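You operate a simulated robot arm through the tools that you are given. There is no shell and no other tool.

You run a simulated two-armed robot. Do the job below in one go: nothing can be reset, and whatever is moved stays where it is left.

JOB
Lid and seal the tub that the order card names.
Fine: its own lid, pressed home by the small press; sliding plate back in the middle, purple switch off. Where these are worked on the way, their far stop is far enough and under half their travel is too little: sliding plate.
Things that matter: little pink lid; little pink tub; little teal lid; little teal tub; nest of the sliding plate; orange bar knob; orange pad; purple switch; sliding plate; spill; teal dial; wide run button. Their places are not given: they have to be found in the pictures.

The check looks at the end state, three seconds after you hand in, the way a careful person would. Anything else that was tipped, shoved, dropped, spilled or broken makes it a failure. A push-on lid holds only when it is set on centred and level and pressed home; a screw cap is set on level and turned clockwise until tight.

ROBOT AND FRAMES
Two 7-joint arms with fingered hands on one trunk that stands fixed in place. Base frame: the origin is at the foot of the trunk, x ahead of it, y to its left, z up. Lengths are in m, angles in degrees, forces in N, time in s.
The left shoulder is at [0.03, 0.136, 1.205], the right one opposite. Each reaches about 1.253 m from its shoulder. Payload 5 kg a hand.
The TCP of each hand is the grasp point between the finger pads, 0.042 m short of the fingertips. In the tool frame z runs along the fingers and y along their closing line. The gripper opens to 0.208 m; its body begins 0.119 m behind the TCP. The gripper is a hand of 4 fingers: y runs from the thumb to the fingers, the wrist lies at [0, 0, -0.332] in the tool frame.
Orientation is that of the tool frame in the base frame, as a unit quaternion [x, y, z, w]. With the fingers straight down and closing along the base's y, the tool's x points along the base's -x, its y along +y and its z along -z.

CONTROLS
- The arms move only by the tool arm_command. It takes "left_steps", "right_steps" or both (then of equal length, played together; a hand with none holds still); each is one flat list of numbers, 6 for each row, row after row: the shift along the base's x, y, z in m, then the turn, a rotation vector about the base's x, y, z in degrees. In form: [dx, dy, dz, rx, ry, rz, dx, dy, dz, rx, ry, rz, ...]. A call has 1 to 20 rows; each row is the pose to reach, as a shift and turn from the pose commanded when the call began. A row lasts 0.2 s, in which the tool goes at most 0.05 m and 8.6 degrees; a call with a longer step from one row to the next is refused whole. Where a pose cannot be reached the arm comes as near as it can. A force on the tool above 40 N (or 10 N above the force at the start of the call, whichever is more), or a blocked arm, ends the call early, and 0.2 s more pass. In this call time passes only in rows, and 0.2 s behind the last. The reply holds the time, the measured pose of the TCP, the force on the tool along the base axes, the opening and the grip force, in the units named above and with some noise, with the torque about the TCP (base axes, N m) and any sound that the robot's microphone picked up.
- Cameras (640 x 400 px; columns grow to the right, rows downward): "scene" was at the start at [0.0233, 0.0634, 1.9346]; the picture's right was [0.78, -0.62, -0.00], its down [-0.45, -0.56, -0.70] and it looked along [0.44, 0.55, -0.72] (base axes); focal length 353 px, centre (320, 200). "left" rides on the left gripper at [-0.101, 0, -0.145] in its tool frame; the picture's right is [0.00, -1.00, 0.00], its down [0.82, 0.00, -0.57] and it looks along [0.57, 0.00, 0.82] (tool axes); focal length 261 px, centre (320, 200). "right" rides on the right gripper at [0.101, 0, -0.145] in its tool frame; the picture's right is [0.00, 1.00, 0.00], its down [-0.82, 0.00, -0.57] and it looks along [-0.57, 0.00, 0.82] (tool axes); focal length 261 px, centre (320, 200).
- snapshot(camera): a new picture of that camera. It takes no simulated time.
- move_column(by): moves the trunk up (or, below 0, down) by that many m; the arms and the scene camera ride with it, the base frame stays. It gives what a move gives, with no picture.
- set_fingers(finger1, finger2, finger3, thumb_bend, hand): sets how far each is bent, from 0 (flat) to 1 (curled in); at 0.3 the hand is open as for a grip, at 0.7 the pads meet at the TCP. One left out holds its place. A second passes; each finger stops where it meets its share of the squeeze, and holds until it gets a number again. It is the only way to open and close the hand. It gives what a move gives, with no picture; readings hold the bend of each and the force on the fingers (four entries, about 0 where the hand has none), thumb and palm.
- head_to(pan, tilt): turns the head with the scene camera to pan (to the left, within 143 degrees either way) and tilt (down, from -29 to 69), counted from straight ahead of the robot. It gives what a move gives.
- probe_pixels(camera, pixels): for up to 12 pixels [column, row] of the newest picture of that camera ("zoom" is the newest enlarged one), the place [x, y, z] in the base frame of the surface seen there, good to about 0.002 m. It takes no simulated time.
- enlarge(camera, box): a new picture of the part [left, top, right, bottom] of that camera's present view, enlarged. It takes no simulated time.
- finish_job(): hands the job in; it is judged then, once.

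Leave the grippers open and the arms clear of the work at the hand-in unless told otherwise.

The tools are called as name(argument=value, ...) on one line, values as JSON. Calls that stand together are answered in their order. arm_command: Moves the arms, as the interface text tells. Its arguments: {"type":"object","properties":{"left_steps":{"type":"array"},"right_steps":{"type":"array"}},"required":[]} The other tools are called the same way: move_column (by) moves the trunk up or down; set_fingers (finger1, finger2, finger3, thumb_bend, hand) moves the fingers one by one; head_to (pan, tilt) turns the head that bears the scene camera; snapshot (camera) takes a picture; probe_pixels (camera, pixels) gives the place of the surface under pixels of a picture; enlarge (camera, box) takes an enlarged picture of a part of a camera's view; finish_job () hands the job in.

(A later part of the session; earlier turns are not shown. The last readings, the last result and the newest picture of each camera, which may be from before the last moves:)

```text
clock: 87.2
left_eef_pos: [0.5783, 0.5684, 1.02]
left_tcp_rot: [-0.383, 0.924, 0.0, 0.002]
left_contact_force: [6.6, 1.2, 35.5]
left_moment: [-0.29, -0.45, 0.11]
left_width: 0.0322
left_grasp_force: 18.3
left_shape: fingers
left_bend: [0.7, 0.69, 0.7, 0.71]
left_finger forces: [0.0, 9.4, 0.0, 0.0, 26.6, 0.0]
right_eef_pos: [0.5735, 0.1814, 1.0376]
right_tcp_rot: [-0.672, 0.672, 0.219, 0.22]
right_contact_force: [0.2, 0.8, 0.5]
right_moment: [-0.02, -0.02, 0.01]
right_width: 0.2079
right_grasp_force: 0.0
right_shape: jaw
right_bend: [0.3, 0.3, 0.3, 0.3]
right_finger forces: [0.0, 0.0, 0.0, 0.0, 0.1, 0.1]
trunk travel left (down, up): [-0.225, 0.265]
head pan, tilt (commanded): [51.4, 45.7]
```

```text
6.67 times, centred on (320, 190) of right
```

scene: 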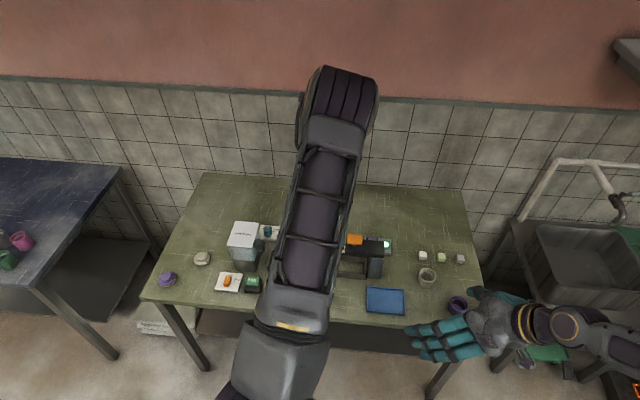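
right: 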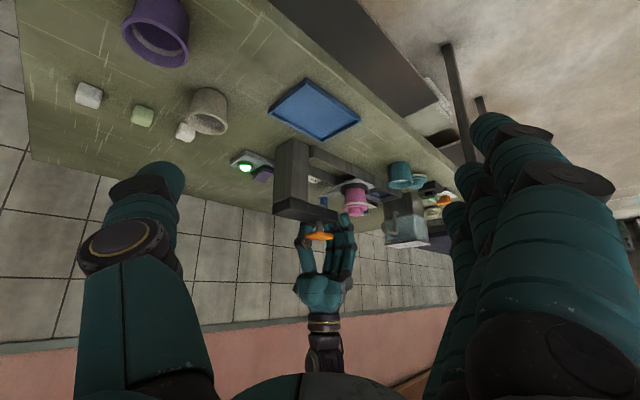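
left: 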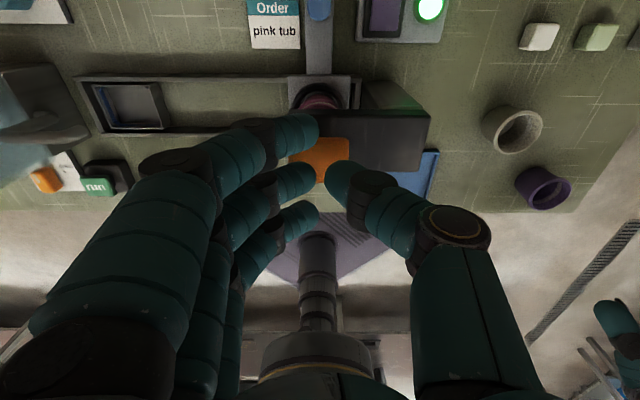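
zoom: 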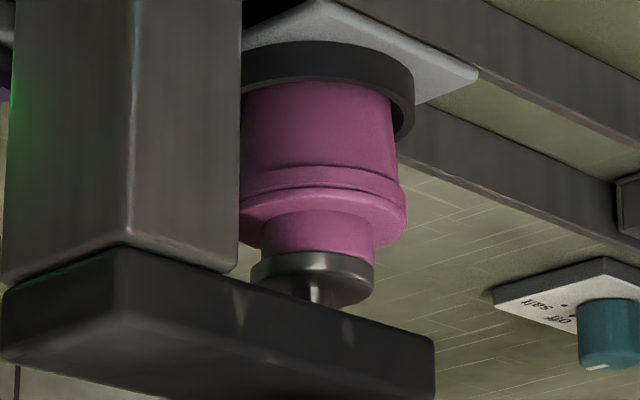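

Fully home at 35 N with no further travel. I'll raise the hand slowly so the ram can rise.

arm_command(left_steps=[0, 0, 0.003, 0, 0, 0, 0, 0, 0.008, 0, 0, 0, 0, 0, 0.016, 0, 0, 0, 0, 0, 0.03, 0, 0, 0, 0, 0, 0.055, 0, 0, 0, 0, 0, 0.075, 0, 0, 0])

enlarge(camera="right", box=[260, 140, 380, 250])

snapshot(camera="left")

```text
clock: 88.6
left_eef_pos: [0.5772, 0.5672, 1.0921]
left_tcp_rot: [-0.383, 0.924, 0.0, 0.0]
left_contact_force: [0.4, -0.4, 0.3]
left_moment: [0.02, -0.06, 0.01]
left_width: 0.033
left_grasp_force: 0.1
left_shape: fingers
left_bend: [0.7, 0.69, 0.7, 0.69]
left_finger forces: [0.1, 0.1, 0.0, 0.0, 0.1, 0.0]
right_eef_pos: [0.5739, 0.1821, 1.0369]
right_tcp_rot: [0.673, -0.672, -0.219, -0.218]
right_contact_force: [0.1, -0.5, -0.7]
right_moment: [0.02, 0.01, 0.03]
right_width: 0.2078
right_grasp_force: 0.0
right_shape: jaw
right_bend: [0.3, 0.3, 0.3, 0.3]
right_finger forces: [0.0, 0.0, 0.0, 0.1, 0.1, 0.1]
trunk travel left (down, up): [-0.225, 0.265]
head pan, tilt (commanded): [51.4, 45.7]
```

```text
3.64 times, centred on (320, 195) of right
```

zoom: 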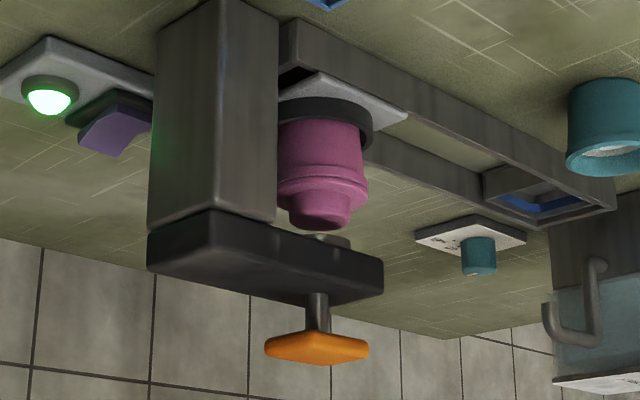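

```text
taken
```

left: 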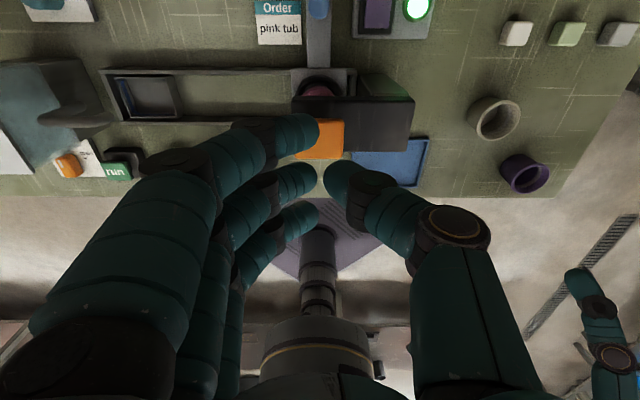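

The press sprang back and the lid is flush. Now back to the handle: I'll set the same finger opening as when I left it, return by (+0.0785, +0.0745), and descend.

set_fingers(hand="left", finger1=0.56, finger2=0.6, finger3=0.56, thumb_bend=0.6)

arm_command(left_steps=[0.013, 0.0125, 0, 0, 0, 0, 0.026, 0.025, 0, 0, 0, 0, 0.039, 0.0375, 0, 0, 0, 0, 0.052, 0.05, 0, 0, 0, 0, 0.065, 0.0625, 0, 0, 0, 0, 0.0785, 0.0745, 0, 0, 0, 0, 0.0785, 0.0745, -0.04, 0, 0, 0, 0.0785, 0.0745, -0.08, 0, 0, 0, 0.0785, 0.0745, -0.12, 0, 0, 0, 0.0785, 0.0745, -0.15, 0, 0, 0])

snapshot(camera="left")

enlarge(camera="left", box=[240, 100, 440, 240])

```text
clock: 89.6
left_eef_pos: [0.5788, 0.5697, 1.0925]
left_tcp_rot: [-0.383, 0.924, 0.0, 0.0]
left_contact_force: [0.4, 0.0, -0.7]
left_moment: [0.04, 0.04, -0.01]
left_width: 0.0801
left_grasp_force: 0.1
left_shape: fingers
left_bend: [0.56, 0.6, 0.56, 0.6]
left_finger forces: [0.1, 0.0, 0.0, 0.0, 0.0, 0.0]
right_eef_pos: [0.5738, 0.1825, 1.0359]
right_tcp_rot: [-0.672, 0.673, 0.219, 0.218]
right_contact_force: [-0.7, 0.9, 0.6]
right_moment: [0.01, -0.01, -0.01]
right_width: 0.2076
right_grasp_force: 0.0
right_shape: jaw
right_bend: [0.3, 0.3, 0.3, 0.3]
right_finger forces: [0.0, 0.0, 0.0, 0.0, 0.0, 0.0]
trunk travel left (down, up): [-0.225, 0.265]
head pan, tilt (commanded): [51.4, 45.7]
```

```text
clock: 91.8
left_eef_pos: [0.6573, 0.6422, 0.9416]
left_tcp_rot: [-0.383, 0.924, 0.0, 0.0]
left_contact_force: [0.3, 0.3, 0.5]
left_moment: [-0.09, 0.05, 0.0]
left_width: 0.0799
left_grasp_force: 0.0
left_shape: fingers
left_bend: [0.56, 0.6, 0.56, 0.6]
left_finger forces: [0.0, 0.1, 0.1, 0.0, 0.0, 0.0]
right_eef_pos: [0.5743, 0.1828, 1.0363]
right_tcp_rot: [0.673, -0.672, -0.219, -0.218]
right_contact_force: [0.0, 0.9, 0.3]
right_moment: [-0.01, -0.01, 0.03]
right_width: 0.2077
right_grasp_force: 0.1
right_shape: jaw
right_bend: [0.3, 0.3, 0.3, 0.3]
right_finger forces: [0.0, 0.1, 0.0, 0.0, 0.1, 0.1]
trunk travel left (down, up): [-0.225, 0.265]
head pan, tilt (commanded): [51.4, 45.7]
```

```text
taken
```

left: 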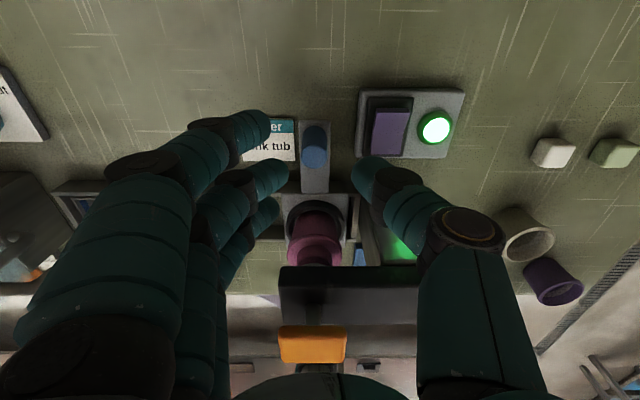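

```text
2.86 times, centred on (340, 170) of left
```

zoom: 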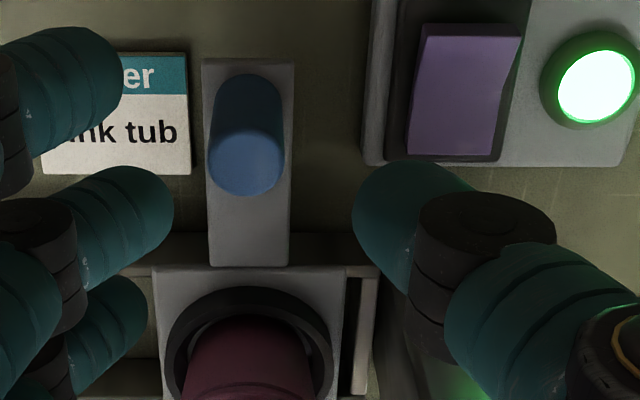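

The knob is ~4–5 mm toward −u and ~3 mm toward +v of the hand centre. I'll shift (−0.001, +0.005) and descend to z≈0.89.

arm_command(left_steps=[-0.0005, 0.0025, -0.015, 0, 0, 0, -0.001, 0.005, -0.03, 0, 0, 0, -0.001, 0.005, -0.043, 0, 0, 0, -0.001, 0.005, -0.052, 0, 0, 0])

enlarge(camera="left", box=[240, 120, 440, 260])

```text
clock: 92.8
left_eef_pos: [0.6562, 0.6483, 0.8889]
left_tcp_rot: [-0.383, 0.924, 0.001, 0.0]
left_contact_force: [-0.3, 0.0, 0.0]
left_moment: [-0.02, 0.03, 0.0]
left_width: 0.0797
left_grasp_force: 0.0
left_shape: fingers
left_bend: [0.56, 0.6, 0.56, 0.6]
left_finger forces: [0.0, 0.0, 0.0, 0.0, 0.0, 0.0]
right_eef_pos: [0.5734, 0.1828, 1.0363]
right_tcp_rot: [0.673, -0.672, -0.219, -0.218]
right_contact_force: [0.1, -0.3, 0.6]
right_moment: [-0.01, -0.01, 0.01]
right_width: 0.2081
right_grasp_force: 0.1
right_shape: jaw
right_bend: [0.3, 0.3, 0.3, 0.3]
right_finger forces: [0.1, 0.1, 0.1, 0.1, 0.0, 0.0]
trunk travel left (down, up): [-0.225, 0.265]
head pan, tilt (commanded): [51.4, 45.7]
```

```text
2.86 times, centred on (340, 190) of left
```

zoom: 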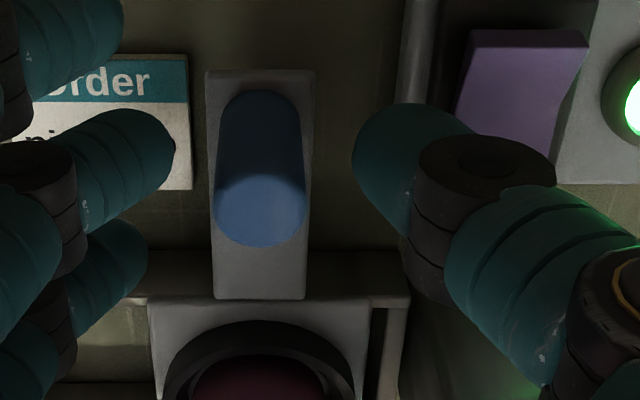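

Centred on the knob. Pinching at ~6 N and then sliding back −u, first by 0.11 m.

set_fingers(hand="left", finger2=0.69, thumb_bend=0.69)

arm_command(left_steps=[-0.0015, 0.0015, 0, 0, 0, 0, -0.005, 0.005, 0, 0, 0, 0, -0.01, 0.01, 0, 0, 0, 0, -0.016, 0.016, 0, 0, 0, 0, -0.022, 0.022, 0, 0, 0, 0, -0.028, 0.028, 0, 0, 0, 0, -0.034, 0.034, 0, 0, 0, 0, -0.04, 0.04, 0, 0, 0, 0, -0.046, 0.046, 0, 0, 0, 0, -0.052, 0.052, 0, 0, 0, 0, -0.058, 0.058, 0, 0, 0, 0, -0.064, 0.064, 0, 0, 0, 0, -0.07, 0.07, 0, 0, 0, 0, -0.075, 0.075, 0, 0, 0, 0, -0.078, 0.078, 0, 0, 0, 0])

snapshot(camera="left")

enlarge(camera="right", box=[260, 130, 400, 270])

```text
clock: 93.8
left_eef_pos: [0.6558, 0.6472, 0.89]
left_tcp_rot: [-0.383, 0.924, 0.0, 0.0]
left_contact_force: [-0.8, -1.4, -0.9]
left_moment: [0.02, 0.02, -0.02]
left_width: 0.0658
left_grasp_force: 5.6
left_shape: fingers
left_bend: [0.56, 0.66, 0.56, 0.68]
left_finger forces: [0.0, 5.7, 0.1, 0.1, 5.8, 0.0]
right_eef_pos: [0.5744, 0.1823, 1.0366]
right_tcp_rot: [0.673, -0.672, -0.219, -0.218]
right_contact_force: [0.9, 0.2, 0.1]
right_moment: [0.0, 0.03, -0.01]
right_width: 0.2078
right_grasp_force: 0.1
right_shape: jaw
right_bend: [0.3, 0.3, 0.3, 0.3]
right_finger forces: [0.0, 0.1, 0.0, 0.0, 0.0, 0.1]
trunk travel left (down, up): [-0.225, 0.265]
head pan, tilt (commanded): [51.4, 45.7]
```

```text
clock: 97.0
left_eef_pos: [0.5769, 0.7259, 0.8908]
left_tcp_rot: [-0.383, 0.924, -0.001, 0.0]
left_contact_force: [-1.5, -0.8, -5.0]
left_moment: [-0.02, 0.04, 0.01]
left_width: 0.0665
left_grasp_force: 4.8
left_shape: fingers
left_bend: [0.56, 0.66, 0.56, 0.68]
left_finger forces: [0.0, 5.2, 0.0, 0.1, 5.5, 0.0]
right_eef_pos: [0.5733, 0.1819, 1.0374]
right_tcp_rot: [0.673, -0.672, -0.218, -0.218]
right_contact_force: [0.5, -0.1, 0.8]
right_moment: [-0.01, -0.01, 0.0]
right_width: 0.2076
right_grasp_force: 0.1
right_shape: jaw
right_bend: [0.3, 0.3, 0.3, 0.3]
right_finger forces: [0.0, 0.1, 0.1, 0.1, 0.1, 0.0]
trunk travel left (down, up): [-0.225, 0.265]
head pan, tilt (commanded): [51.4, 45.7]
```

```text
taken
```

left: 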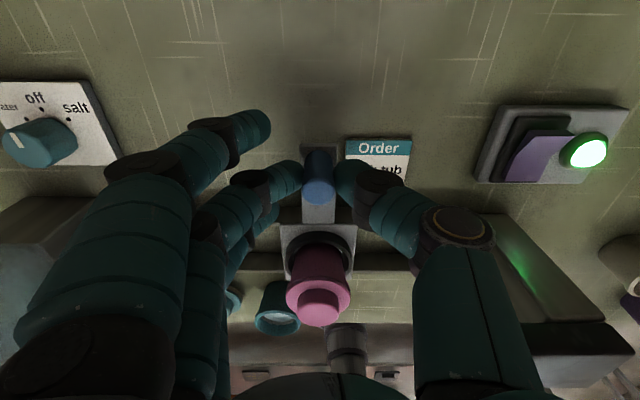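

```text
2.86 times, centred on (330, 200) of right
```

zoom: 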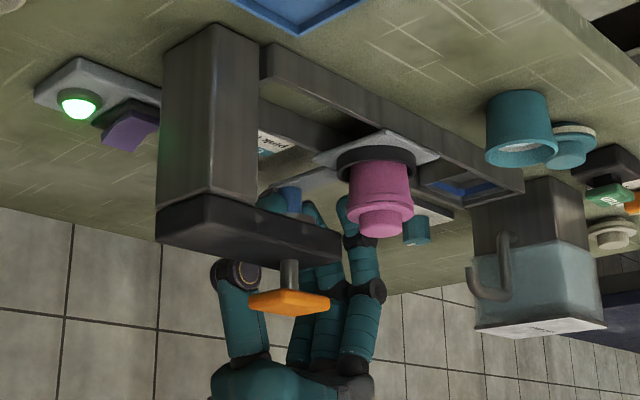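

By both commanded sums and readings, 0.013 m per axis remains to the original middle position. Sliding the rest.

arm_command(left_steps=[-0.002, 0.002, 0, 0, 0, 0, -0.005, 0.005, 0, 0, 0, 0, -0.008, 0.008, 0, 0, 0, 0, -0.011, 0.011, 0, 0, 0, 0, -0.013, 0.013, 0, 0, 0, 0])

enlarge(camera="right", box=[260, 130, 400, 270])

snapshot(camera="left")

```text
clock: 98.2
left_eef_pos: [0.564, 0.7384, 0.8904]
left_tcp_rot: [-0.383, 0.924, 0.0, 0.0]
left_contact_force: [-1.4, -1.9, -3.4]
left_moment: [-0.04, 0.05, 0.0]
left_width: 0.066
left_grasp_force: 5.5
left_shape: fingers
left_bend: [0.56, 0.66, 0.56, 0.68]
left_finger forces: [0.0, 5.4, 0.1, 0.0, 5.2, 0.1]
right_eef_pos: [0.5734, 0.183, 1.0366]
right_tcp_rot: [-0.672, 0.673, 0.219, 0.218]
right_contact_force: [0.4, 0.3, -0.5]
right_moment: [0.0, 0.04, 0.01]
right_width: 0.208
right_grasp_force: 0.1
right_shape: jaw
right_bend: [0.3, 0.3, 0.3, 0.3]
right_finger forces: [0.0, 0.1, 0.0, 0.0, 0.0, 0.1]
trunk travel left (down, up): [-0.225, 0.265]
head pan, tilt (commanded): [51.4, 45.7]
```

```text
2.86 times, centred on (330, 200) of right
```

zoom: 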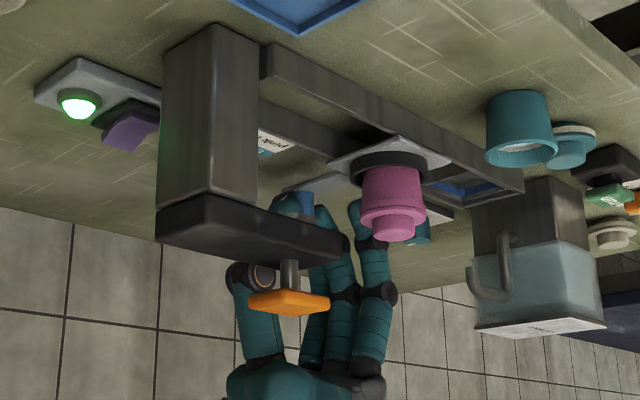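

```text
taken
```

left: 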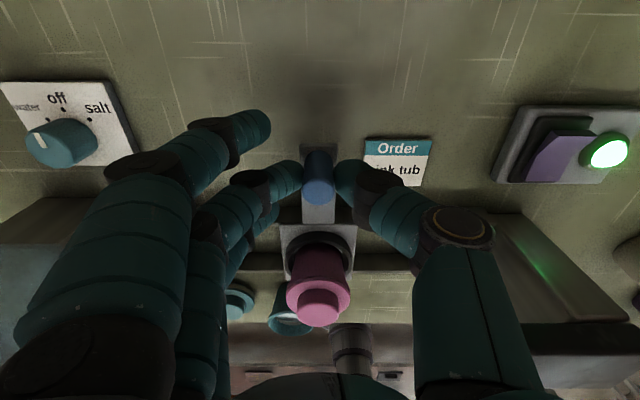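

I'll compare with the earlier identical zoom (box 270,150–390,270), where the plate's front-left corner was at (330,128) and the ring spanned 355–446.

enlarge(camera="right", box=[270, 150, 390, 270])

probe_pixels(camera="zoom", pixels=[[335, 126], [466, 118], [408, 95], [360, 140], [440, 140], [300, 168]])

```text
3.33 times, centred on (330, 210) of right
```

zoom: 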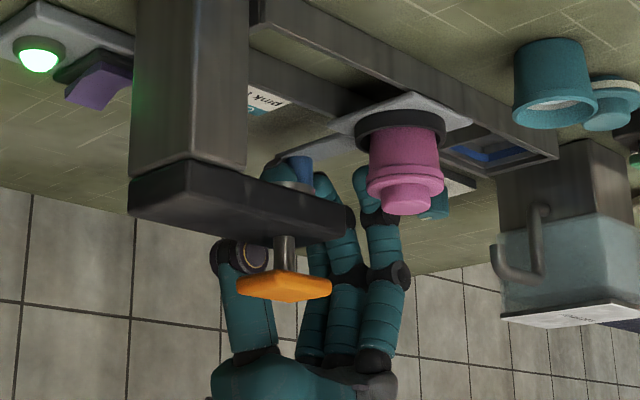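

```text
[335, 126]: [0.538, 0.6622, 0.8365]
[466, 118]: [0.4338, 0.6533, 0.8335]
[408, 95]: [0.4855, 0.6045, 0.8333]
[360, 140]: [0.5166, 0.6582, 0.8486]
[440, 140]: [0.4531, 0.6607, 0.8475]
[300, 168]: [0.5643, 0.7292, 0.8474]
```

The plate is back at its original spot to within about a millimetre. I'll release the handle and lift straight up.

set_fingers(hand="left", finger2=0.6, thumb_bend=0.6)

arm_command(left_steps=[0, 0, 0.02, 0, 0, 0, 0, 0, 0.05, 0, 0, 0, 0, 0, 0.09, 0, 0, 0, 0, 0, 0.13, 0, 0, 0, 0, 0, 0.17, 0, 0, 0])

snapshot(camera="left")

enlarge(camera="right", box=[270, 150, 390, 270])

enlarge(camera="left", box=[425, 60, 535, 140])

```text
clock: 99.2
left_eef_pos: [0.5643, 0.7393, 0.8919]
left_tcp_rot: [-0.383, 0.924, 0.0, 0.0]
left_contact_force: [-0.1, 0.2, -0.1]
left_moment: [0.0, 0.0, 0.01]
left_width: 0.08
left_grasp_force: 0.0
left_shape: fingers
left_bend: [0.56, 0.6, 0.56, 0.6]
left_finger forces: [0.0, 0.0, 0.0, 0.0, 0.1, 0.0]
right_eef_pos: [0.5729, 0.1822, 1.0376]
right_tcp_rot: [-0.672, 0.673, 0.218, 0.219]
right_contact_force: [-0.3, 0.1, -0.5]
right_moment: [0.0, 0.0, 0.03]
right_width: 0.2075
right_grasp_force: 0.1
right_shape: jaw
right_bend: [0.3, 0.3, 0.3, 0.3]
right_finger forces: [0.0, 0.0, 0.0, 0.0, 0.0, 0.0]
trunk travel left (down, up): [-0.225, 0.265]
head pan, tilt (commanded): [51.4, 45.7]
```

```text
clock: 100.4
left_eef_pos: [0.5626, 0.7367, 1.0617]
left_tcp_rot: [-0.383, 0.924, -0.001, 0.0]
left_contact_force: [-1.4, -0.5, 0.5]
left_moment: [0.06, -0.11, 0.02]
left_width: 0.0798
left_grasp_force: 0.1
left_shape: fingers
left_bend: [0.56, 0.6, 0.56, 0.6]
left_finger forces: [0.1, 0.1, 0.0, 0.0, 0.1, 0.0]
right_eef_pos: [0.5724, 0.1812, 1.0355]
right_tcp_rot: [0.672, -0.672, -0.219, -0.219]
right_contact_force: [-0.5, -0.3, 0.5]
right_moment: [-0.01, -0.06, -0.06]
right_width: 0.2075
right_grasp_force: 0.1
right_shape: jaw
right_bend: [0.3, 0.3, 0.3, 0.3]
right_finger forces: [0.0, 0.0, 0.0, 0.0, 0.0, 0.0]
trunk travel left (down, up): [-0.225, 0.265]
head pan, tilt (commanded): [51.4, 45.7]
```

```text
taken
```

left: 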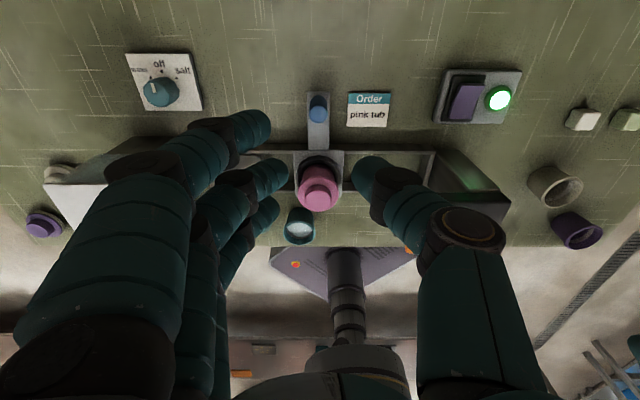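

```text
3.33 times, centred on (330, 210) of right
```

zoom: 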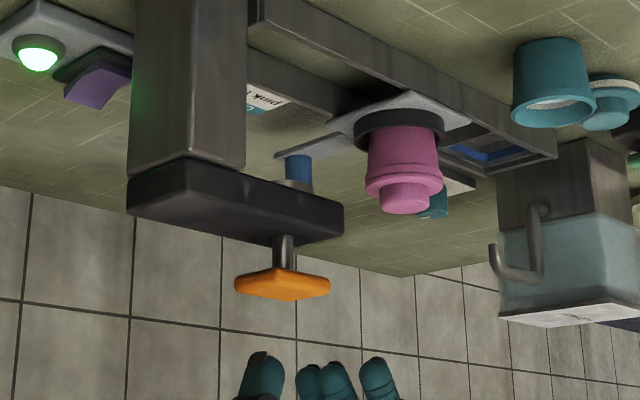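

```text
5.00 times, centred on (480, 100) of left
```

zoom: 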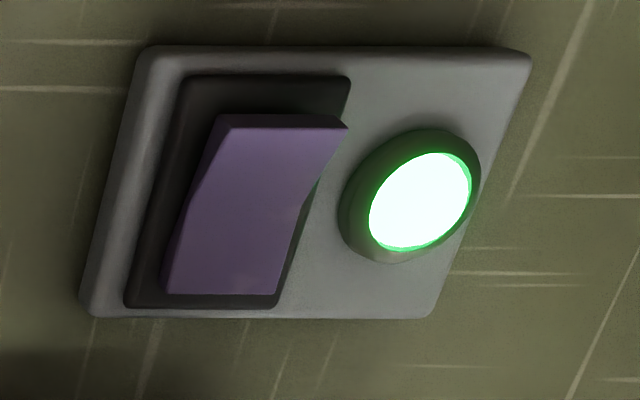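

All good; the tub stands lidded in the nest. Now I'll measure the rocker: raised end (220–340,128), lowered end (170–275,290), and the base plate.

probe_pixels(camera="zoom", pixels=[[225, 135], [335, 132], [280, 135], [260, 170], [245, 205], [225, 250], [175, 285], [270, 285], [225, 285], [420, 200], [250, 60], [250, 310]])

```text
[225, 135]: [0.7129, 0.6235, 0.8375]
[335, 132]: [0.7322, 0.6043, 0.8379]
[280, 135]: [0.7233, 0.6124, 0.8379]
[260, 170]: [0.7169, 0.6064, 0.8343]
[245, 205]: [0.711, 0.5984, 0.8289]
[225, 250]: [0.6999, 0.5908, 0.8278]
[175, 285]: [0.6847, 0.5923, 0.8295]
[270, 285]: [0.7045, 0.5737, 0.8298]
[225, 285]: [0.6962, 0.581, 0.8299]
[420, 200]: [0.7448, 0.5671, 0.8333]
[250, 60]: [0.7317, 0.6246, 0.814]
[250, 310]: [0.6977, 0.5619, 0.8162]
```

Rocker raised end ≈(0.723,0.612,0.838), pivot region z≈0.829. I'll press that end with the thumb–middle tip cluster, outer fingers curled up out of the way. First shape the hand and move over it at z≈1.06.

set_fingers(hand="left", finger1=0.9, finger2=0.69, finger3=0.9, thumb_bend=0.69)

arm_command(left_steps=[0.02, -0.016, 0, 0, 0, 0, 0.04, -0.032, 0, 0, 0, 0, 0.06, -0.048, 0, 0, 0, 0, 0.08, -0.064, 0, 0, 0, 0, 0.1, -0.08, 0, 0, 0, 0, 0.12, -0.096, 0, 0, 0, 0, 0.14, -0.112, 0, 0, 0, 0, 0.158, -0.127, 0, 0, 0, 0])

snapshot(camera="left")

snapshot(camera="right")

```text
clock: 101.4
left_eef_pos: [0.5631, 0.7374, 1.0596]
left_tcp_rot: [-0.383, 0.924, 0.0, 0.0]
left_contact_force: [0.2, -0.1, -0.3]
left_moment: [-0.01, 0.0, 0.02]
left_width: 0.0466
left_grasp_force: 0.1
left_shape: fingers
left_bend: [0.9, 0.69, 0.9, 0.69]
left_finger forces: [0.1, 0.1, 0.0, 0.0, 0.0, 0.0]
right_eef_pos: [0.5729, 0.1818, 1.0368]
right_tcp_rot: [0.673, -0.672, -0.219, -0.218]
right_contact_force: [-0.3, -0.4, 0.1]
right_moment: [-0.02, -0.01, 0.02]
right_width: 0.2079
right_grasp_force: 0.1
right_shape: jaw
right_bend: [0.3, 0.3, 0.3, 0.3]
right_finger forces: [0.1, 0.0, 0.0, 0.1, 0.1, 0.0]
trunk travel left (down, up): [-0.225, 0.265]
head pan, tilt (commanded): [51.4, 45.7]
```

```text
clock: 103.2
left_eef_pos: [0.7223, 0.6117, 1.0611]
left_tcp_rot: [-0.383, 0.924, 0.001, 0.0]
left_contact_force: [-0.1, 1.3, 0.2]
left_moment: [0.0, 0.0, 0.03]
left_width: 0.0465
left_grasp_force: 0.0
left_shape: fingers
left_bend: [0.9, 0.69, 0.9, 0.69]
left_finger forces: [0.1, 0.0, 0.0, 0.0, 0.0, 0.0]
right_eef_pos: [0.5738, 0.1816, 1.0357]
right_tcp_rot: [0.673, -0.673, -0.218, -0.219]
right_contact_force: [0.3, -0.1, 0.0]
right_moment: [0.07, 0.02, 0.04]
right_width: 0.2079
right_grasp_force: 0.2
right_shape: jaw
right_bend: [0.3, 0.3, 0.3, 0.3]
right_finger forces: [0.0, 0.1, 0.1, 0.1, 0.0, 0.0]
trunk travel left (down, up): [-0.225, 0.265]
head pan, tilt (commanded): [51.4, 45.7]
```

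```text
taken
```

left: 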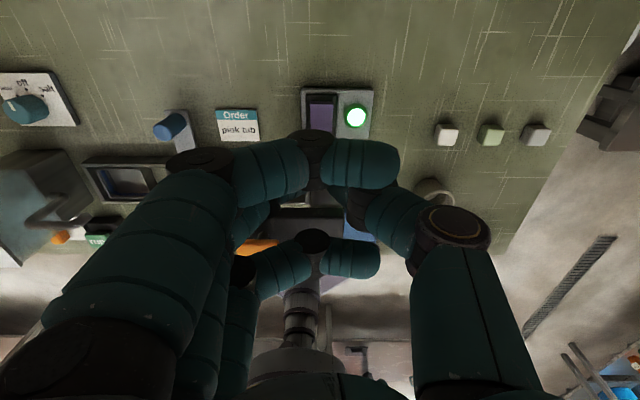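

```text
taken
```

right: 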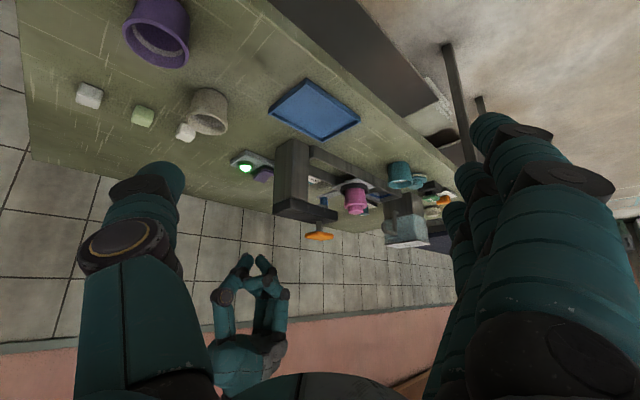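

The rocker is visible above the curled fingers at (322,112). I'll zoom there to see where my contact point will land (directly below the TCP should be at (320,108)).

enlarge(camera="left", box=[290, 75, 390, 145])

probe_pixels(camera="zoom", pixels=[[145, 138], [265, 138], [205, 140], [205, 170], [205, 200], [200, 240], [195, 290], [205, 100], [420, 235], [190, 230]])

```text
5.71 times, centred on (340, 110) of left
```

zoom: 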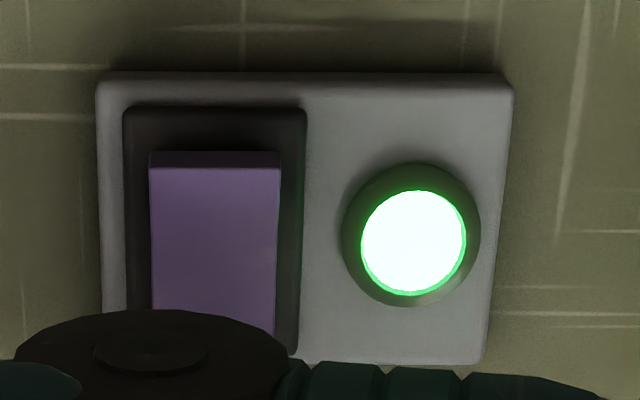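

```text
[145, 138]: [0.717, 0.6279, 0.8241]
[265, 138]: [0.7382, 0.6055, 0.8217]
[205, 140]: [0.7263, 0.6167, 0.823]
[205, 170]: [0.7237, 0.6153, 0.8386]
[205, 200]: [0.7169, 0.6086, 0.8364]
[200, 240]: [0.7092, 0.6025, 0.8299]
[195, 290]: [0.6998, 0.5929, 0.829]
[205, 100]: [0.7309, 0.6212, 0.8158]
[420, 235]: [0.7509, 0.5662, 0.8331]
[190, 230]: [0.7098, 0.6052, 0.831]
```

The contact point will be ~4 mm inboard of the raised edge, centred on the rocker — good. I'll check how low the curled outer fingers hang compared with the tips.

probe_pixels(camera="left", pixels=[[315, 140], [300, 150], [360, 165], [385, 165], [270, 165], [320, 165], [310, 240], [350, 258], [285, 265]])

enlarge(camera="right", box=[180, 230, 320, 370])

```text
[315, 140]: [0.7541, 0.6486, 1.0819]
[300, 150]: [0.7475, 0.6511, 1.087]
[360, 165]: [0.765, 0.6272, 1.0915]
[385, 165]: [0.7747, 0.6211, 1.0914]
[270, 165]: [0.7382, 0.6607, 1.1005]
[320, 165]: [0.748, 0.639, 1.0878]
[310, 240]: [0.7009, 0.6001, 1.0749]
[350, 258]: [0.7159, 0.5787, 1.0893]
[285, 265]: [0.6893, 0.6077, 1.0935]
```

```text
2.86 times, centred on (250, 300) of right
```

zoom: 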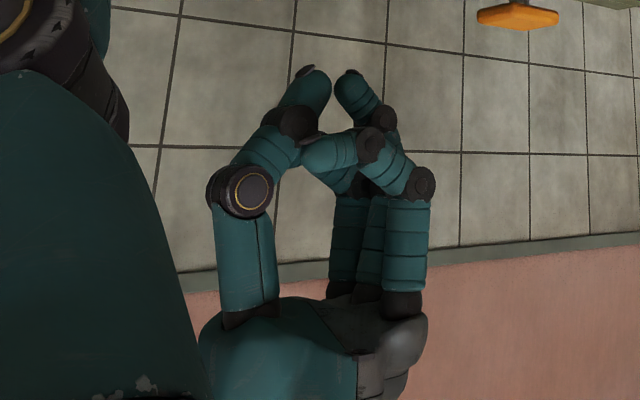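

Curled fingers hang about 4 cm higher than the two tips, fine. Descending to TCP z≈0.888 (tips just above the rocker).

arm_command(left_steps=[0, 0, -0.04, 0, 0, 0, 0, 0, -0.08, 0, 0, 0, 0, 0, -0.12, 0, 0, 0, 0, 0, -0.15, 0, 0, 0, 0, 0, -0.165, 0, 0, 0, 0, 0, -0.173, 0, 0, 0])

snapshot(camera="left")

enlarge(camera="right", box=[210, 130, 310, 230])

```text
clock: 104.6
left_eef_pos: [0.7238, 0.6116, 0.8864]
left_tcp_rot: [-0.383, 0.924, 0.0, 0.001]
left_contact_force: [-0.2, 0.4, 0.3]
left_moment: [0.05, 0.0, -0.03]
left_width: 0.0463
left_grasp_force: 0.1
left_shape: fingers
left_bend: [0.9, 0.69, 0.9, 0.69]
left_finger forces: [0.0, 0.0, 0.0, 0.0, 0.0, 0.0]
right_eef_pos: [0.5746, 0.1821, 1.0359]
right_tcp_rot: [0.673, -0.672, -0.218, -0.218]
right_contact_force: [0.9, -0.1, 0.0]
right_moment: [0.04, 0.02, 0.01]
right_width: 0.2078
right_grasp_force: 0.1
right_shape: jaw
right_bend: [0.3, 0.3, 0.3, 0.3]
right_finger forces: [0.1, 0.0, 0.1, 0.0, 0.0, 0.1]
trunk travel left (down, up): [-0.225, 0.265]
head pan, tilt (commanded): [51.4, 45.7]
```

```text
taken
```

left: 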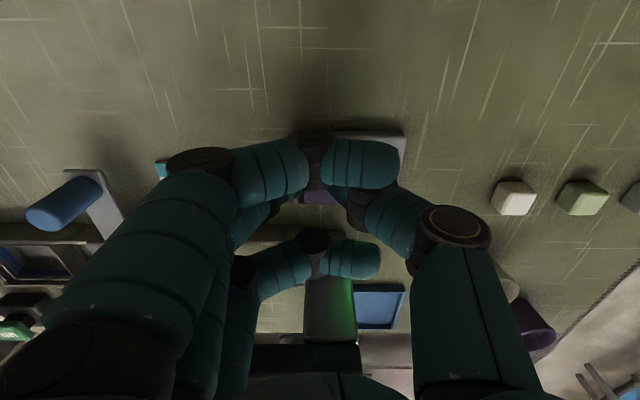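

```text
4.00 times, centred on (260, 180) of right
```

zoom: 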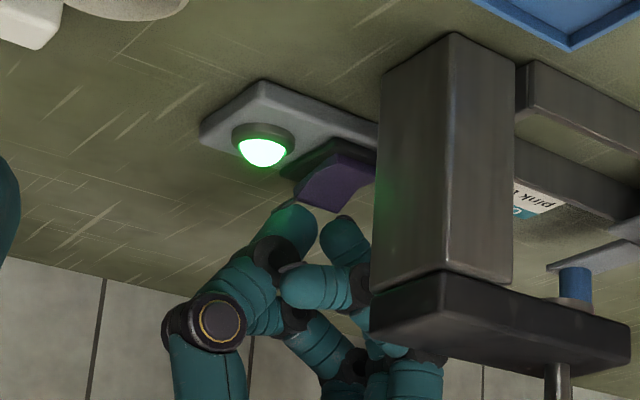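

The tips are at the rocker's raised end. Pressing down in small steps and watching the light.

arm_command(left_steps=[0, 0, -0.002, 0, 0, 0, 0, 0, -0.004, 0, 0, 0, 0, 0, -0.006, 0, 0, 0, 0, 0, -0.008, 0, 0, 0])

enlarge(camera="right", box=[210, 130, 310, 230])

```text
clock: 105.6
left_eef_pos: [0.7228, 0.6107, 0.8786]
left_tcp_rot: [-0.383, 0.924, 0.0, 0.0]
left_contact_force: [-0.4, 0.3, -0.1]
left_moment: [0.01, -0.03, 0.01]
left_width: 0.0465
left_grasp_force: 0.1
left_shape: fingers
left_bend: [0.9, 0.69, 0.9, 0.69]
left_finger forces: [0.0, 0.0, 0.0, 0.0, 0.0, 0.0]
right_eef_pos: [0.5726, 0.1832, 1.0367]
right_tcp_rot: [0.673, -0.672, -0.218, -0.218]
right_contact_force: [-0.2, -0.5, -0.3]
right_moment: [0.04, 0.05, -0.02]
right_width: 0.2076
right_grasp_force: 0.0
right_shape: jaw
right_bend: [0.3, 0.3, 0.3, 0.3]
right_finger forces: [0.0, 0.0, 0.1, 0.0, 0.1, 0.0]
trunk travel left (down, up): [-0.225, 0.265]
head pan, tilt (commanded): [51.4, 45.7]
```

```text
4.00 times, centred on (260, 180) of right
```

zoom: 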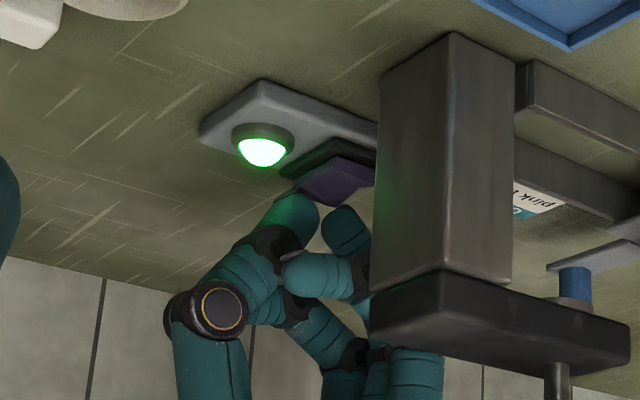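

The rocker's shape changed, but the light is still green and there's no contact force now. I'll look closer.

enlarge(camera="right", box=[235, 150, 285, 200])

enlarge(camera="left", box=[280, 120, 420, 230])

```text
8.00 times, centred on (260, 175) of right
```

zoom: 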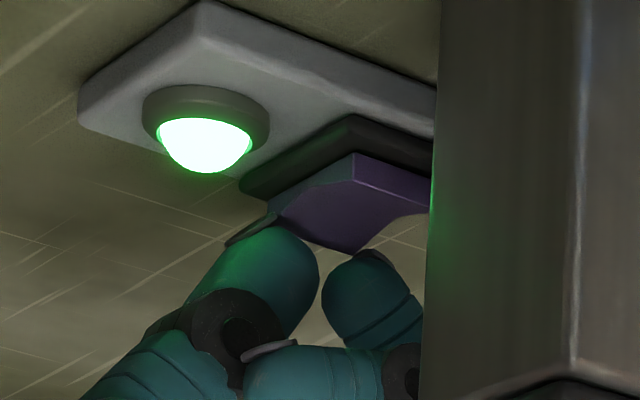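

```text
3.64 times, centred on (350, 175) of left
```

zoom: 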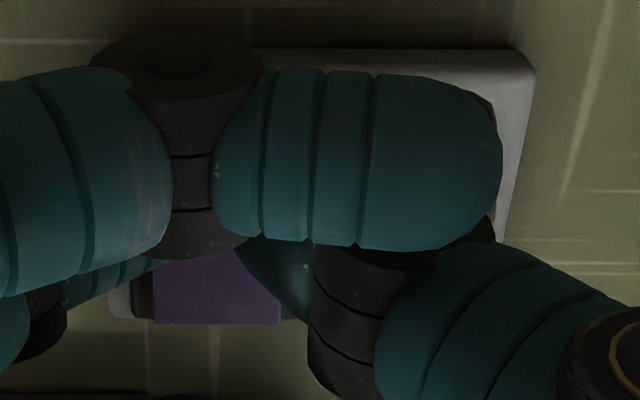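

I'll lift the hand 0.12 m to see the switch from above.

arm_command(left_steps=[0, 0, 0.02, 0, 0, 0, 0, 0, 0.05, 0, 0, 0, 0, 0, 0.09, 0, 0, 0, 0, 0, 0.13, 0, 0, 0, 0, 0, 0.17, 0, 0, 0])

enlarge(camera="left", box=[290, 75, 390, 145])

enlarge(camera="right", box=[210, 130, 310, 230])

```text
clock: 106.8
left_eef_pos: [0.7232, 0.6102, 1.0502]
left_tcp_rot: [-0.383, 0.924, 0.0, 0.001]
left_contact_force: [-0.9, 0.3, -0.3]
left_moment: [0.05, -0.1, 0.0]
left_width: 0.0463
left_grasp_force: 0.0
left_shape: fingers
left_bend: [0.9, 0.69, 0.9, 0.69]
left_finger forces: [0.0, 0.1, 0.1, 0.1, 0.0, 0.0]
right_eef_pos: [0.5736, 0.1811, 1.0363]
right_tcp_rot: [-0.672, 0.673, 0.219, 0.219]
right_contact_force: [-1.0, -1.1, 0.4]
right_moment: [0.05, -0.11, -0.05]
right_width: 0.2076
right_grasp_force: 0.0
right_shape: jaw
right_bend: [0.3, 0.3, 0.3, 0.3]
right_finger forces: [0.0, 0.0, 0.0, 0.0, 0.0, 0.0]
trunk travel left (down, up): [-0.225, 0.265]
head pan, tilt (commanded): [51.4, 45.7]
```

```text
5.71 times, centred on (340, 110) of left
```

zoom: 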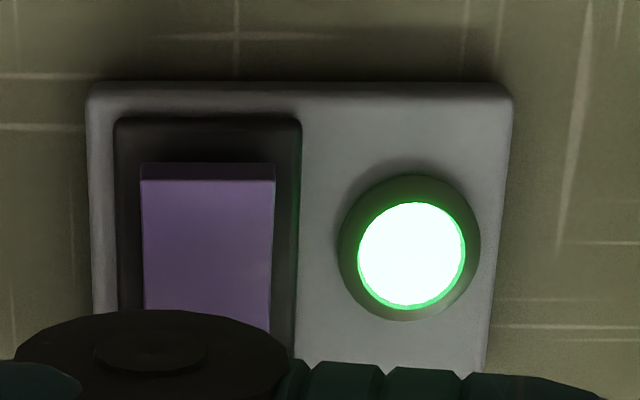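

```text
4.00 times, centred on (260, 180) of right
```

zoom: 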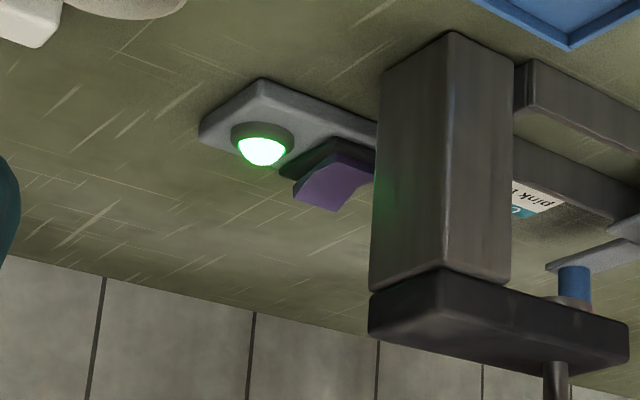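

The rocker sprang back: I hadn't pressed far enough to tip it. I'll go down again and press deeper, until it tips or I feel a firm stop.

arm_command(left_steps=[0, 0, -0.04, 0, 0, 0, 0, 0, -0.08, 0, 0, 0, 0, 0, -0.12, 0, 0, 0, 0, 0, -0.15, 0, 0, 0, 0, 0, -0.165, 0, 0, 0, 0, 0, -0.17, 0, 0, 0, 0, 0, -0.173, 0, 0, 0, 0, 0, -0.176, 0, 0, 0, 0, 0, -0.179, 0, 0, 0])

enlarge(camera="right", box=[235, 150, 285, 200])

```text
clock: 108.8
left_eef_pos: [0.7227, 0.6129, 0.8731]
left_tcp_rot: [-0.382, 0.924, 0.001, 0.001]
left_contact_force: [-2.1, -1.1, 15.6]
left_moment: [-0.07, 0.12, -0.02]
left_width: 0.0465
left_grasp_force: 7.9
left_shape: fingers
left_bend: [0.9, 0.69, 0.9, 0.69]
left_finger forces: [0.0, 8.2, 0.0, 0.0, 7.7, 0.0]
right_eef_pos: [0.5721, 0.1825, 1.0377]
right_tcp_rot: [0.673, -0.672, -0.218, -0.218]
right_contact_force: [0.7, 0.1, 0.6]
right_moment: [0.02, 0.0, -0.01]
right_width: 0.2077
right_grasp_force: 0.0
right_shape: jaw
right_bend: [0.3, 0.3, 0.3, 0.3]
right_finger forces: [0.0, 0.0, 0.1, 0.0, 0.1, 0.1]
trunk travel left (down, up): [-0.225, 0.265]
head pan, tilt (commanded): [51.4, 45.7]
```

```text
8.00 times, centred on (260, 175) of right
```

zoom: 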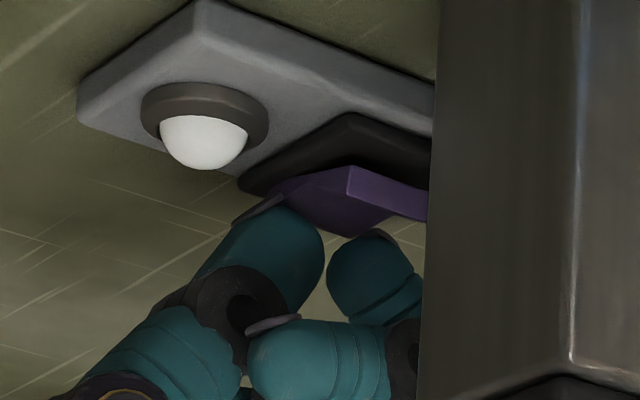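

The light went out — the switch is off. Lifting straight up and verifying it stays off.

arm_command(left_steps=[0, 0, 0.01, 0, 0, 0, 0, 0, 0.03, 0, 0, 0, 0, 0, 0.07, 0, 0, 0, 0, 0, 0.12, 0, 0, 0, 0, 0, 0.17, 0, 0, 0, 0, 0, 0.22, 0, 0, 0])

enlarge(camera="right", box=[210, 130, 310, 230])

snapshot(camera="left")

snapshot(camera="right")

```text
clock: 110.2
left_eef_pos: [0.7203, 0.6114, 1.0915]
left_tcp_rot: [-0.382, 0.924, 0.0, -0.002]
left_contact_force: [-1.4, -0.6, -0.8]
left_moment: [0.13, -0.09, -0.02]
left_width: 0.0462
left_grasp_force: 0.0
left_shape: fingers
left_bend: [0.9, 0.69, 0.9, 0.69]
left_finger forces: [0.1, 0.0, 0.0, 0.0, 0.0, 0.1]
right_eef_pos: [0.5728, 0.1818, 1.0372]
right_tcp_rot: [0.673, -0.672, -0.219, -0.219]
right_contact_force: [-0.8, -0.1, 0.2]
right_moment: [0.03, -0.04, -0.07]
right_width: 0.2078
right_grasp_force: 0.0
right_shape: jaw
right_bend: [0.3, 0.3, 0.3, 0.3]
right_finger forces: [0.0, 0.0, 0.1, 0.0, 0.1, 0.1]
trunk travel left (down, up): [-0.225, 0.265]
head pan, tilt (commanded): [51.4, 45.7]
```

```text
4.00 times, centred on (260, 180) of right
```

zoom: 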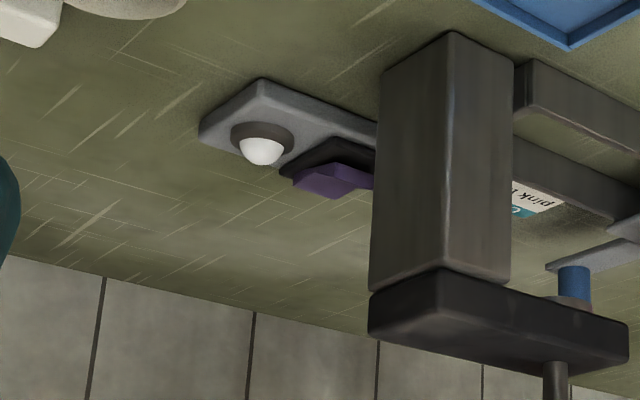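

```text
taken
```

left: 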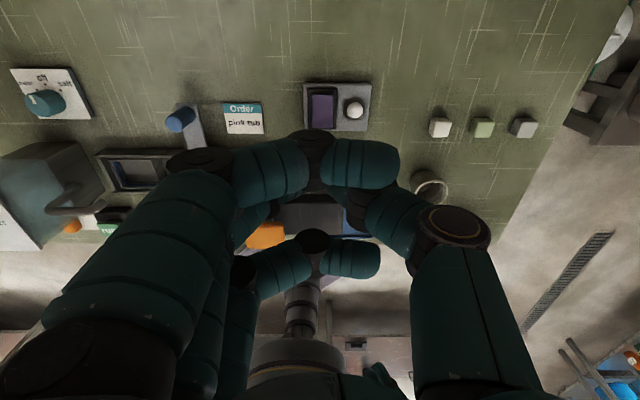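

```text
taken
```

right: 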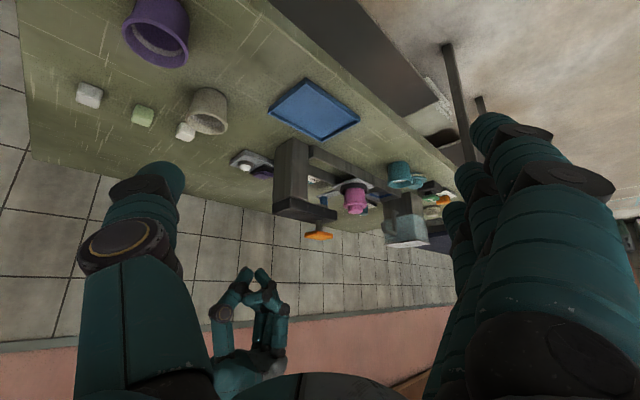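

The switch stays off (lamp white). I'll open the left hand fully and raise it, then move both arms clear.

arm_command(left_steps=[0, 0, 0.03, 0, 0, 0, 0, 0, 0.07, 0, 0, 0, 0, 0, 0.11, 0, 0, 0, 0, 0, 0.15, 0, 0, 0], right_steps=[0.005, 0.0, 0.025, -7, 0, 0, 0.01, 0.0, 0.05, -14, 0, 0, 0.015, 0.0, 0.075, -21, 0, 0, 0.02, 0.0, 0.1, -28, 0, 0])

set_fingers(hand="left", finger1=0.3, finger2=0.3, finger3=0.3, thumb_bend=0.3)

arm_command(left_steps=[-0.03, 0.03, 0.0, 0, 0, 0, -0.06, 0.06, 0.0, 0, 0, 0, -0.09, 0.09, 0.0, 0, 0, 0, -0.12, 0.12, 0.01, 0, 0, 0, -0.15, 0.15, 0.01, 0, 0, 0, -0.18, 0.18, 0.01, 0, 0, 0, -0.21, 0.21, 0.01, 0, 0, 0, -0.24, 0.24, 0.01, 0, 0, 0, -0.27, 0.26, 0.01, 0, 0, 0, -0.3, 0.28, 0.01, 0, 0, 0, -0.34, 0.29, 0.01, 0, 0, 0])

snapshot(camera="scene")

snapshot(camera="right")

```text
clock: 111.2
left_eef_pos: [0.7191, 0.6142, 1.2407]
left_tcp_rot: [-0.383, 0.924, 0.0, 0.0]
left_contact_force: [-0.6, 0.1, 0.7]
left_moment: [-0.1, -0.15, -0.03]
left_width: 0.0465
left_grasp_force: 0.1
left_shape: fingers
left_bend: [0.9, 0.69, 0.9, 0.69]
left_finger forces: [0.0, 0.0, 0.0, 0.0, 0.0, 0.0]
right_eef_pos: [0.5915, 0.1803, 1.1369]
right_tcp_rot: [-0.705, 0.706, 0.048, 0.048]
right_contact_force: [-0.8, -0.3, -0.6]
right_moment: [0.03, -0.09, 0.0]
right_width: 0.2077
right_grasp_force: 0.1
right_shape: jaw
right_bend: [0.3, 0.3, 0.3, 0.3]
right_finger forces: [0.1, 0.0, 0.2, 0.0, 0.0, 0.0]
trunk travel left (down, up): [-0.225, 0.265]
head pan, tilt (commanded): [51.4, 45.7]
```

```text
clock: 112.2
left_eef_pos: [0.7204, 0.6119, 1.2394]
left_tcp_rot: [-0.383, 0.924, 0.0, 0.0]
left_contact_force: [-0.1, -0.2, 0.6]
left_moment: [0.02, 0.01, 0.0]
left_width: 0.2231
left_grasp_force: 0.1
left_shape: fingers
left_bend: [0.3, 0.3, 0.3, 0.3]
left_finger forces: [0.0, 0.0, 0.0, 0.1, 0.0, 0.0]
right_eef_pos: [0.5932, 0.1804, 1.1368]
right_tcp_rot: [-0.705, 0.706, 0.05, 0.049]
right_contact_force: [0.6, -0.3, 0.4]
right_moment: [-0.02, -0.03, 0.0]
right_width: 0.2077
right_grasp_force: 0.1
right_shape: jaw
right_bend: [0.3, 0.3, 0.3, 0.3]
right_finger forces: [0.0, 0.0, 0.1, 0.0, 0.0, 0.0]
trunk travel left (down, up): [-0.225, 0.265]
head pan, tilt (commanded): [51.4, 45.7]
```

```text
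clock: 114.6
left_eef_pos: [0.3801, 0.9037, 1.2513]
left_tcp_rot: [-0.382, 0.924, -0.001, 0.001]
left_contact_force: [-0.4, -1.0, 0.9]
left_moment: [0.08, -0.01, -0.01]
left_width: 0.2238
left_grasp_force: 0.1
left_shape: fingers
left_bend: [0.3, 0.3, 0.3, 0.3]
left_finger forces: [0.0, 0.1, 0.0, 0.0, 0.1, 0.0]
right_eef_pos: [0.5907, 0.1802, 1.1381]
right_tcp_rot: [-0.705, 0.705, 0.048, 0.051]
right_contact_force: [-1.0, 0.1, 1.0]
right_moment: [-0.03, -0.2, -0.02]
right_width: 0.2077
right_grasp_force: 0.1
right_shape: jaw
right_bend: [0.3, 0.3, 0.3, 0.3]
right_finger forces: [0.1, 0.0, 0.1, 0.0, 0.0, 0.0]
trunk travel left (down, up): [-0.225, 0.265]
head pan, tilt (commanded): [51.4, 45.7]
```

```text
taken
```

scene: 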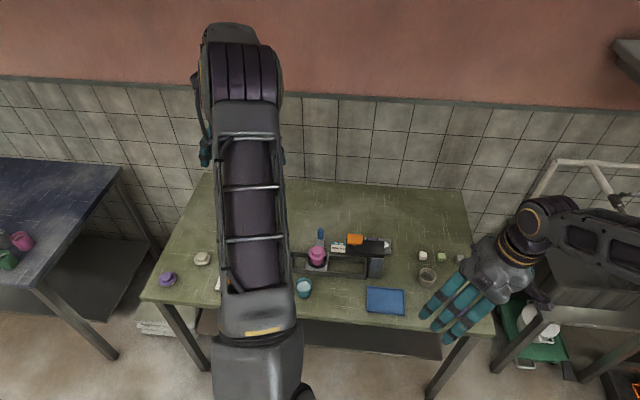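

```text
taken
```

right: 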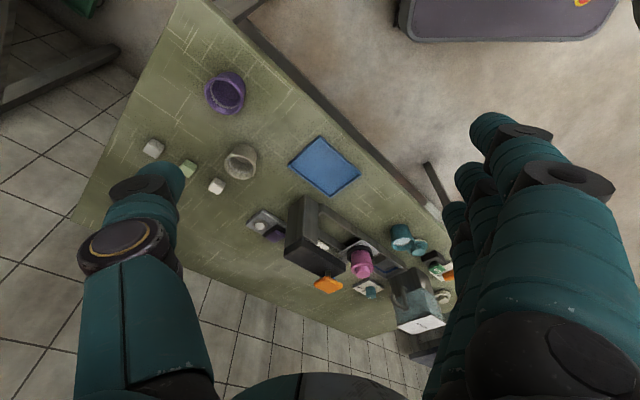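

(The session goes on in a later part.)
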